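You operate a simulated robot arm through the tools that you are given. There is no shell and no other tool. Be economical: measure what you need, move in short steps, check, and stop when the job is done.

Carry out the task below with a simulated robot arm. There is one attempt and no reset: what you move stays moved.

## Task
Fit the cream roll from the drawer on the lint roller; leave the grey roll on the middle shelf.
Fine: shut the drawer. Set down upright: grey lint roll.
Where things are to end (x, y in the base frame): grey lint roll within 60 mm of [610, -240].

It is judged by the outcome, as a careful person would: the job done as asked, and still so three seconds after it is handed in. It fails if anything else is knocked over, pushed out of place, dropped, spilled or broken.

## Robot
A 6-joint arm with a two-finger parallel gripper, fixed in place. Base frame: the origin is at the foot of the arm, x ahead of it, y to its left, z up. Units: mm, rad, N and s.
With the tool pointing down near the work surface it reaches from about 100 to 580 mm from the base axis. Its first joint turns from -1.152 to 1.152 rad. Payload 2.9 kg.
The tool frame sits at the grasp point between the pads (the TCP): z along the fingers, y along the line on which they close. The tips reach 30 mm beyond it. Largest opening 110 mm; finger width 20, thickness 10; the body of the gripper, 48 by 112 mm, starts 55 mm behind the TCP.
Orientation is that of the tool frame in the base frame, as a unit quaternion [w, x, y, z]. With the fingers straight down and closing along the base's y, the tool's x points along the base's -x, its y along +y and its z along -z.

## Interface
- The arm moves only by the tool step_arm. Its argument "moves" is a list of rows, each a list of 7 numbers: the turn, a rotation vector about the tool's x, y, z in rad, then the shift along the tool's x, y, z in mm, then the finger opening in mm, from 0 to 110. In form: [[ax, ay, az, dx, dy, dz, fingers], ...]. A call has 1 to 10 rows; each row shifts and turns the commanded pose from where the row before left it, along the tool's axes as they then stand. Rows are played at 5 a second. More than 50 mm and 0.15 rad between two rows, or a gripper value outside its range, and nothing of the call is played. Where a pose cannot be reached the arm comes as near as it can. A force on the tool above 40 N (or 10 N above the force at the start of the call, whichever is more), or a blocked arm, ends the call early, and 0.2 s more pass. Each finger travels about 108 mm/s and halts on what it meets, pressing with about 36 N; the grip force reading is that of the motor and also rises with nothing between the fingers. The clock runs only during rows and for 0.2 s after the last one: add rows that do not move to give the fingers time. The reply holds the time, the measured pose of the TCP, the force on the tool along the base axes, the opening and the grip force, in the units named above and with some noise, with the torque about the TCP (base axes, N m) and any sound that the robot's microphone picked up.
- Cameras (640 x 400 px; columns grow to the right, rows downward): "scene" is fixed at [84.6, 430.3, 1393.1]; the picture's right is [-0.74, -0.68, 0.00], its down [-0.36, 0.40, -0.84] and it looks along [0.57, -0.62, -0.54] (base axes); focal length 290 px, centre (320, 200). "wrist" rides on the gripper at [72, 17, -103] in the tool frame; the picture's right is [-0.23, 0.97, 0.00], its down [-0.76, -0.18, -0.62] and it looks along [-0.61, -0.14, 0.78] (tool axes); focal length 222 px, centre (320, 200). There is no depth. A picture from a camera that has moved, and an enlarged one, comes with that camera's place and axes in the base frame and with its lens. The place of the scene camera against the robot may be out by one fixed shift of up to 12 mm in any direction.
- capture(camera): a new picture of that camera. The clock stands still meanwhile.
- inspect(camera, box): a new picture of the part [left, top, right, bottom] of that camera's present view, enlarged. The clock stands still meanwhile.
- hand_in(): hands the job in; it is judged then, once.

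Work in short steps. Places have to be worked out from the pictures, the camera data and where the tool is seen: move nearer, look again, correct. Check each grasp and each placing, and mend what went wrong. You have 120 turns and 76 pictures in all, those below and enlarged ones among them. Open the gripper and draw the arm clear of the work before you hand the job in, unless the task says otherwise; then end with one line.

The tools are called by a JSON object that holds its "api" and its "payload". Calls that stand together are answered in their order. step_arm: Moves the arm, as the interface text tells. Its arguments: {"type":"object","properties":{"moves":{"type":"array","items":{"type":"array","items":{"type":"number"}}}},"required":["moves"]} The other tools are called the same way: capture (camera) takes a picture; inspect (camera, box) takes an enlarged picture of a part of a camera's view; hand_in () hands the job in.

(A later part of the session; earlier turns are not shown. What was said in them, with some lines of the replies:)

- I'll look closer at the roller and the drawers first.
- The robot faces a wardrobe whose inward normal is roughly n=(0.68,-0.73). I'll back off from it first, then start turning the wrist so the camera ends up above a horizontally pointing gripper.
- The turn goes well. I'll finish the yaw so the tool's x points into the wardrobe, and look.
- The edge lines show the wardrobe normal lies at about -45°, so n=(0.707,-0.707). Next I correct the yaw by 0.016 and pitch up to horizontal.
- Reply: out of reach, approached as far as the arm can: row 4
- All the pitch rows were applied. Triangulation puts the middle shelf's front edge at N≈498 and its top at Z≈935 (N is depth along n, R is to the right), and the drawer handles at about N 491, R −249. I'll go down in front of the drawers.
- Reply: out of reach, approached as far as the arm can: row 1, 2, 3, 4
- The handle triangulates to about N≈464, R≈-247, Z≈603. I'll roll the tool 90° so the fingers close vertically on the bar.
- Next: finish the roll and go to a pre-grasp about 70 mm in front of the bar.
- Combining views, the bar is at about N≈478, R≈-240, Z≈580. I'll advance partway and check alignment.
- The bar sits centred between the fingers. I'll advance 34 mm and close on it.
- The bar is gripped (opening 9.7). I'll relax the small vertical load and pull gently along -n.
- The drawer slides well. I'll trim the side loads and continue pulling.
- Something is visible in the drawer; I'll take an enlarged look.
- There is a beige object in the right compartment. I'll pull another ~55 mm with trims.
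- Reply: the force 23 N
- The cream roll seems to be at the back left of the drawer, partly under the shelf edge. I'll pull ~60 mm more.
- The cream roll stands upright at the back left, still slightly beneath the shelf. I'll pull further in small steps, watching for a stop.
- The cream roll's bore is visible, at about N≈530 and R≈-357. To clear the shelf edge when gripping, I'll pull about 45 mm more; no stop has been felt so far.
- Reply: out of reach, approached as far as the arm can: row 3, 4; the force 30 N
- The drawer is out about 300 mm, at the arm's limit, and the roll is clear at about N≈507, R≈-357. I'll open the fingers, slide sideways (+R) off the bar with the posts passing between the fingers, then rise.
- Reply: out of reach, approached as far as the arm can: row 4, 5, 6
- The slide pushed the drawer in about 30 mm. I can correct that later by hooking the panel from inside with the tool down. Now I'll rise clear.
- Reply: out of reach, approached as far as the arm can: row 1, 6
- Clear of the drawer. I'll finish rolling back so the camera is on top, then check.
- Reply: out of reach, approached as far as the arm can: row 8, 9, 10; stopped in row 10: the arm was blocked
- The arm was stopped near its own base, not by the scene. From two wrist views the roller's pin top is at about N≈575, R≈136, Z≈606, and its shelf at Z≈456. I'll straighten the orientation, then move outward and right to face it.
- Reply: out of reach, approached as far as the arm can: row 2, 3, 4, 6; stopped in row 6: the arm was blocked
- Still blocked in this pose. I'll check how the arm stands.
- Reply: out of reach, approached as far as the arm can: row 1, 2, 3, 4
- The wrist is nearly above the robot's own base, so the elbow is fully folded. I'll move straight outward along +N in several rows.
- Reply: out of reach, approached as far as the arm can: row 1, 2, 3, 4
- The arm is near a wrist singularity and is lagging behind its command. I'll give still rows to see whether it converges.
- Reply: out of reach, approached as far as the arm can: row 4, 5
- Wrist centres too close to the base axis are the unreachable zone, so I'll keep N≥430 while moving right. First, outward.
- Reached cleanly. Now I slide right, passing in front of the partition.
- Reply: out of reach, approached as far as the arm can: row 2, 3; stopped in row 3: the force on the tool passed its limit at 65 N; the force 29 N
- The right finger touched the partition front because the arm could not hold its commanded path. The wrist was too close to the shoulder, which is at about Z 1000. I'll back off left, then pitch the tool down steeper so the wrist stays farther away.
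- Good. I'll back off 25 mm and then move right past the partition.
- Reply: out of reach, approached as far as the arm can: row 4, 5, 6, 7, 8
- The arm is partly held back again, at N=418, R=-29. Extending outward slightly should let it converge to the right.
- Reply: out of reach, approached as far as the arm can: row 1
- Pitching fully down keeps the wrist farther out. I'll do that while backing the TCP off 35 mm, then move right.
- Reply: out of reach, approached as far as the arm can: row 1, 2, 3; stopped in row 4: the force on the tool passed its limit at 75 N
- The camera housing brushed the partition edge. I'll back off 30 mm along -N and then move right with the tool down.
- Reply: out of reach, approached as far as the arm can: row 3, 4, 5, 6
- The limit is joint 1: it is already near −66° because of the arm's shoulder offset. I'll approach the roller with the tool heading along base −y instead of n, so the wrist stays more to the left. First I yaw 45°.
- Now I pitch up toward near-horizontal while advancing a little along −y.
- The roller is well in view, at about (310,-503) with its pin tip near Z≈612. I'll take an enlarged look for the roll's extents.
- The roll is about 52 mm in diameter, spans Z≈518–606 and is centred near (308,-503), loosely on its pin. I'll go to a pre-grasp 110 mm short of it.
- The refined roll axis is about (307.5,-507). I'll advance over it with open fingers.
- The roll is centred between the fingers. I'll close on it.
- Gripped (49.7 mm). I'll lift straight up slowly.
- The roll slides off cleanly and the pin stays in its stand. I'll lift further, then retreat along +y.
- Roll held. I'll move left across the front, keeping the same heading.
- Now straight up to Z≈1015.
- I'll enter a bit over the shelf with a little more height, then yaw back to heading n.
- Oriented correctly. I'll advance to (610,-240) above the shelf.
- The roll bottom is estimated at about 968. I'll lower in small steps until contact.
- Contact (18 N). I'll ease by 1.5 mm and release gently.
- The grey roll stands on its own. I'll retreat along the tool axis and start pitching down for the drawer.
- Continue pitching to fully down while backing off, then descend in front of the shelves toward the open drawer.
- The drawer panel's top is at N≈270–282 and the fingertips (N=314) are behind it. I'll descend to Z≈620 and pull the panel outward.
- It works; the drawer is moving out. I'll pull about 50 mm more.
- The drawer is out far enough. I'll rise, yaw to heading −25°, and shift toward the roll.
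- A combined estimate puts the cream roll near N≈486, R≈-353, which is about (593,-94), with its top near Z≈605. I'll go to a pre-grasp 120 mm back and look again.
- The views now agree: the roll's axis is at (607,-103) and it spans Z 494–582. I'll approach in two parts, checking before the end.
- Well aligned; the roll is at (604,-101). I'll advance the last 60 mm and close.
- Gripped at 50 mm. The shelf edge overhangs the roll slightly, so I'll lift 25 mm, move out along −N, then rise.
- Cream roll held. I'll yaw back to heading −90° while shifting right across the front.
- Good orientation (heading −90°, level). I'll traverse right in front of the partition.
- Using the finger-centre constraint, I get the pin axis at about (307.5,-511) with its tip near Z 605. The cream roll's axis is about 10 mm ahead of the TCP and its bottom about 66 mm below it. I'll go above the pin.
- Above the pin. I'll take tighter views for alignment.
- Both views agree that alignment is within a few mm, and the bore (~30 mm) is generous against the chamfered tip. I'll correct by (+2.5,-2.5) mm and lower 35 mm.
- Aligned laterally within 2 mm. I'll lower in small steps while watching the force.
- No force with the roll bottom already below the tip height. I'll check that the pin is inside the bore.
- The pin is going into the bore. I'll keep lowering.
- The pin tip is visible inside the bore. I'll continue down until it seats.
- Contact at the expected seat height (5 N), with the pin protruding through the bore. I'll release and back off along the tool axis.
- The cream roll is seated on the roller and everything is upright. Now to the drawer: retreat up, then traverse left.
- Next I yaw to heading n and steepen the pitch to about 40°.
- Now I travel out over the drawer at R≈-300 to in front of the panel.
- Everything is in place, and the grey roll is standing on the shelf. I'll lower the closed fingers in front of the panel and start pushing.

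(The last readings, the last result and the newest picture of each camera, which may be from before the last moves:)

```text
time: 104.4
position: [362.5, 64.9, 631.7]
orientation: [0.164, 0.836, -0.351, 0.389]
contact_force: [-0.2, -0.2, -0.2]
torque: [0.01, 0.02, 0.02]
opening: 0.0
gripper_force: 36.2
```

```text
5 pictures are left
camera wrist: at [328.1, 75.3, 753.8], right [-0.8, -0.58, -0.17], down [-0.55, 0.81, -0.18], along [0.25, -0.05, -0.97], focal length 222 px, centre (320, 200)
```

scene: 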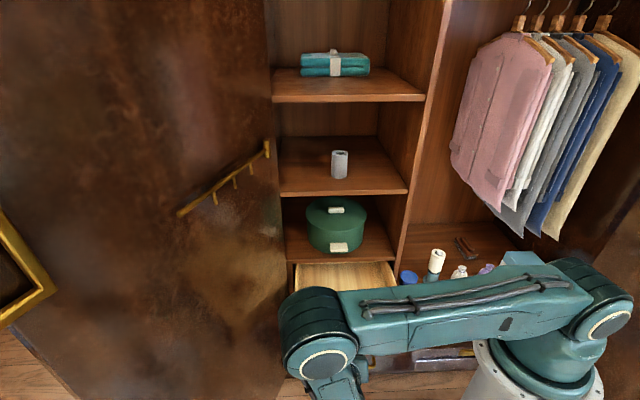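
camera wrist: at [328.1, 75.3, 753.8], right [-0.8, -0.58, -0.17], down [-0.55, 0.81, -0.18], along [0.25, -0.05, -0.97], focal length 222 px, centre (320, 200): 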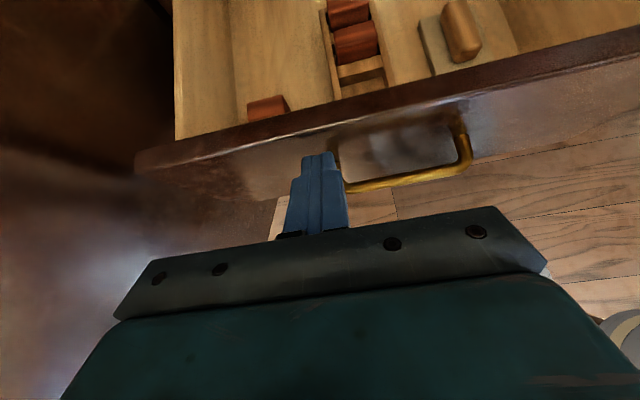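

The fingertips are at the panel beside the bar. I'll push on.

{"api": "step_arm", "payload": {"moves": [[0, 0, 0, 9.7, 0, 11.5, 0], [0, 0, 0, 9.7, 0, 11.5, 0], [0, 0, 0, 9.7, 0, 11.5, 0], [0, 0, 0, 9.7, 0, 11.5, 0], [0, 0, 0, 9.7, 0, 11.5, 0], [0, 0, 0, 9.7, 0, 11.5, 0], [0, 0, 0, 9.7, 0, 11.5, 0], [0, 0, 0, 9.7, 0, 11.5, 0], [0, 0, 0, 9.7, 0, 11.5, 0], [0, 0, 0, 9.7, 0, 11.5, 0]]}}

{"api": "step_arm", "payload": {"moves": [[0, 0, 0, 9.7, 0, 11.5, 0], [0, 0, 0, 9.7, 0, 11.5, 0], [0, 0, 0, 9.7, 0, 11.5, 0], [0, 0, 0, 9.7, 0, 11.5, 0], [0, 0, 0, 0, 0, 0, 0]]}}

{"api": "inspect", "payload": {"camera": "scene", "box": [270, 220, 430, 340]}}

```text
time: 106.6
position: [466.9, -43.8, 633.1]
orientation: [0.162, 0.837, -0.349, 0.39]
contact_force: [0.6, -0.2, -0.3]
torque: [0.01, -0.02, 0.02]
opening: 0.0
gripper_force: 35.8
```

```text
time: 107.8
position: [508.6, -87.3, 632.8]
orientation: [0.162, 0.836, -0.35, 0.39]
contact_force: [0.6, -0.3, -0.9]
torque: [-0.01, -0.03, 0.03]
opening: 0.0
gripper_force: 36.2
```

```text
3.33 times, centred on (350, 280) of scene
camera zoom: at [84.6, 430.3, 1393.1], right [-0.74, -0.68, 0.0], down [-0.36, 0.4, -0.84], along [0.57, -0.62, -0.54], focal length 968 px, centre (220, -67)
```

zoom: 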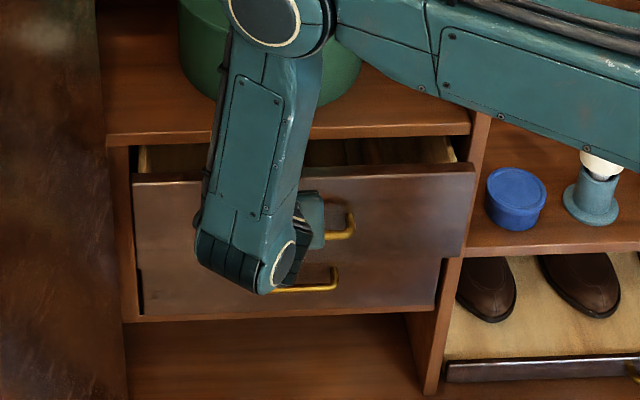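

It is nearly closed. I'll push the remaining distance with smaller steps until it stops.

{"api": "step_arm", "payload": {"moves": [[0, 0, 0, 6.5, 0, 7.6, 0], [0, 0, 0, 6.5, 0, 7.6, 0], [0, 0, 0, 6.5, 0, 7.6, 0], [0, 0, 0, 6.5, 0, 7.6, 0], [0, 0, 0, 3.2, 0, 3.8, 0], [0, 0, 0, 3.2, 0, 3.8, 0], [0, 0, 0, 3.2, 0, 3.8, 0], [0, 0, 0, 0, 0, 0, 0]]}}

{"api": "inspect", "payload": {"camera": "scene", "box": [270, 220, 430, 340]}}

```text
time: 109.6
position: [548.3, -125.6, 633.5]
orientation: [0.163, 0.836, -0.351, 0.389]
contact_force: [-1.7, 2.2, 0.1]
torque: [0.0, 0.02, 0.01]
opening: 0.1
gripper_force: 35.6
```

```text
3.33 times, centred on (350, 280) of scene
camera zoom: at [84.5, 430.3, 1393.1], right [-0.74, -0.68, 0.0], down [-0.36, 0.39, -0.84], along [0.57, -0.62, -0.54], focal length 968 px, centre (220, -67)
```

zoom: 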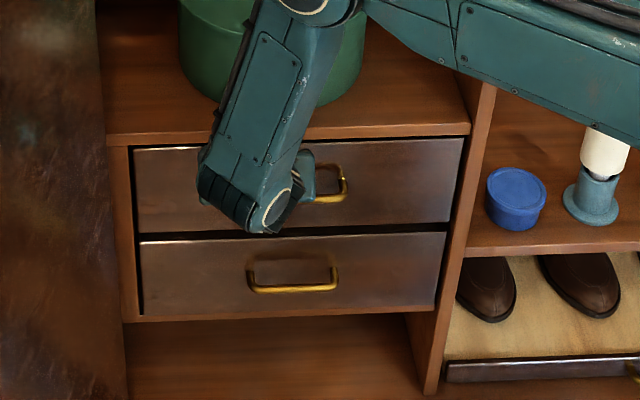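

The panel edge now matches its initial closed position. One tiny confirming push, then back away.

{"api": "step_arm", "payload": {"moves": [[0, 0, 0, 1.3, 0, 1.5, 0], [0, 0, 0, 1.3, 0, 1.5, 0], [0, 0, 0, 0, 0, 0, 0]]}}

```text
time: 110.3
position: [549.1, -126.9, 630.9]
orientation: [0.162, 0.839, -0.348, 0.386]
contact_force: [-2.8, 2.9, 0.3]
torque: [0.0, 0.03, 0.01]
opening: 0.0
gripper_force: 35.9
stopped in row 3: the force on the tool passed its limit at 42 N (the readings are from after the stop); the commanded pose is now the measured one
```

The drawer is against its stop, so it is shut. I'll withdraw and open the gripper.

{"api": "step_arm", "payload": {"moves": [[0, 0, 0, -13, 0, -15, 0], [0, 0, 0, -25.8, 0, -30.6, 0], [0, 0, 0, -25.8, 0, -30.6, 0], [0, 0, 0, -25.8, 0, -30.6, 40], [0, 0, 0, 0, 0, 0, 80], [0, 0, 0, 0, 0, 0, 80]]}}

{"api": "capture", "payload": {"camera": "scene"}}

```text
time: 111.7
position: [448.7, -27.3, 632.7]
orientation: [0.163, 0.839, -0.35, 0.384]
contact_force: [0.5, 0.2, 0.0]
torque: [-0.01, 0.01, -0.01]
opening: 80.1
gripper_force: 0.2
```

```text
2 pictures are left
```

scene: 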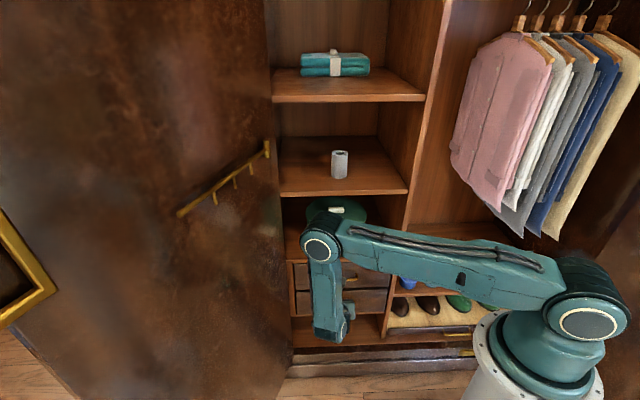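

The drawer is shut, the grey roll is upright on the middle shelf, the cream roll is on the lint roller, and the arm is clear with the gripper open. I'm handing in.

{"api": "hand_in", "payload": {}}

```text
The job is handed in.
```

The cream roll is on the lint roller, the grey roll stands upright on the middle shelf at about (611, -240), and the drawer is pushed in against its stop.
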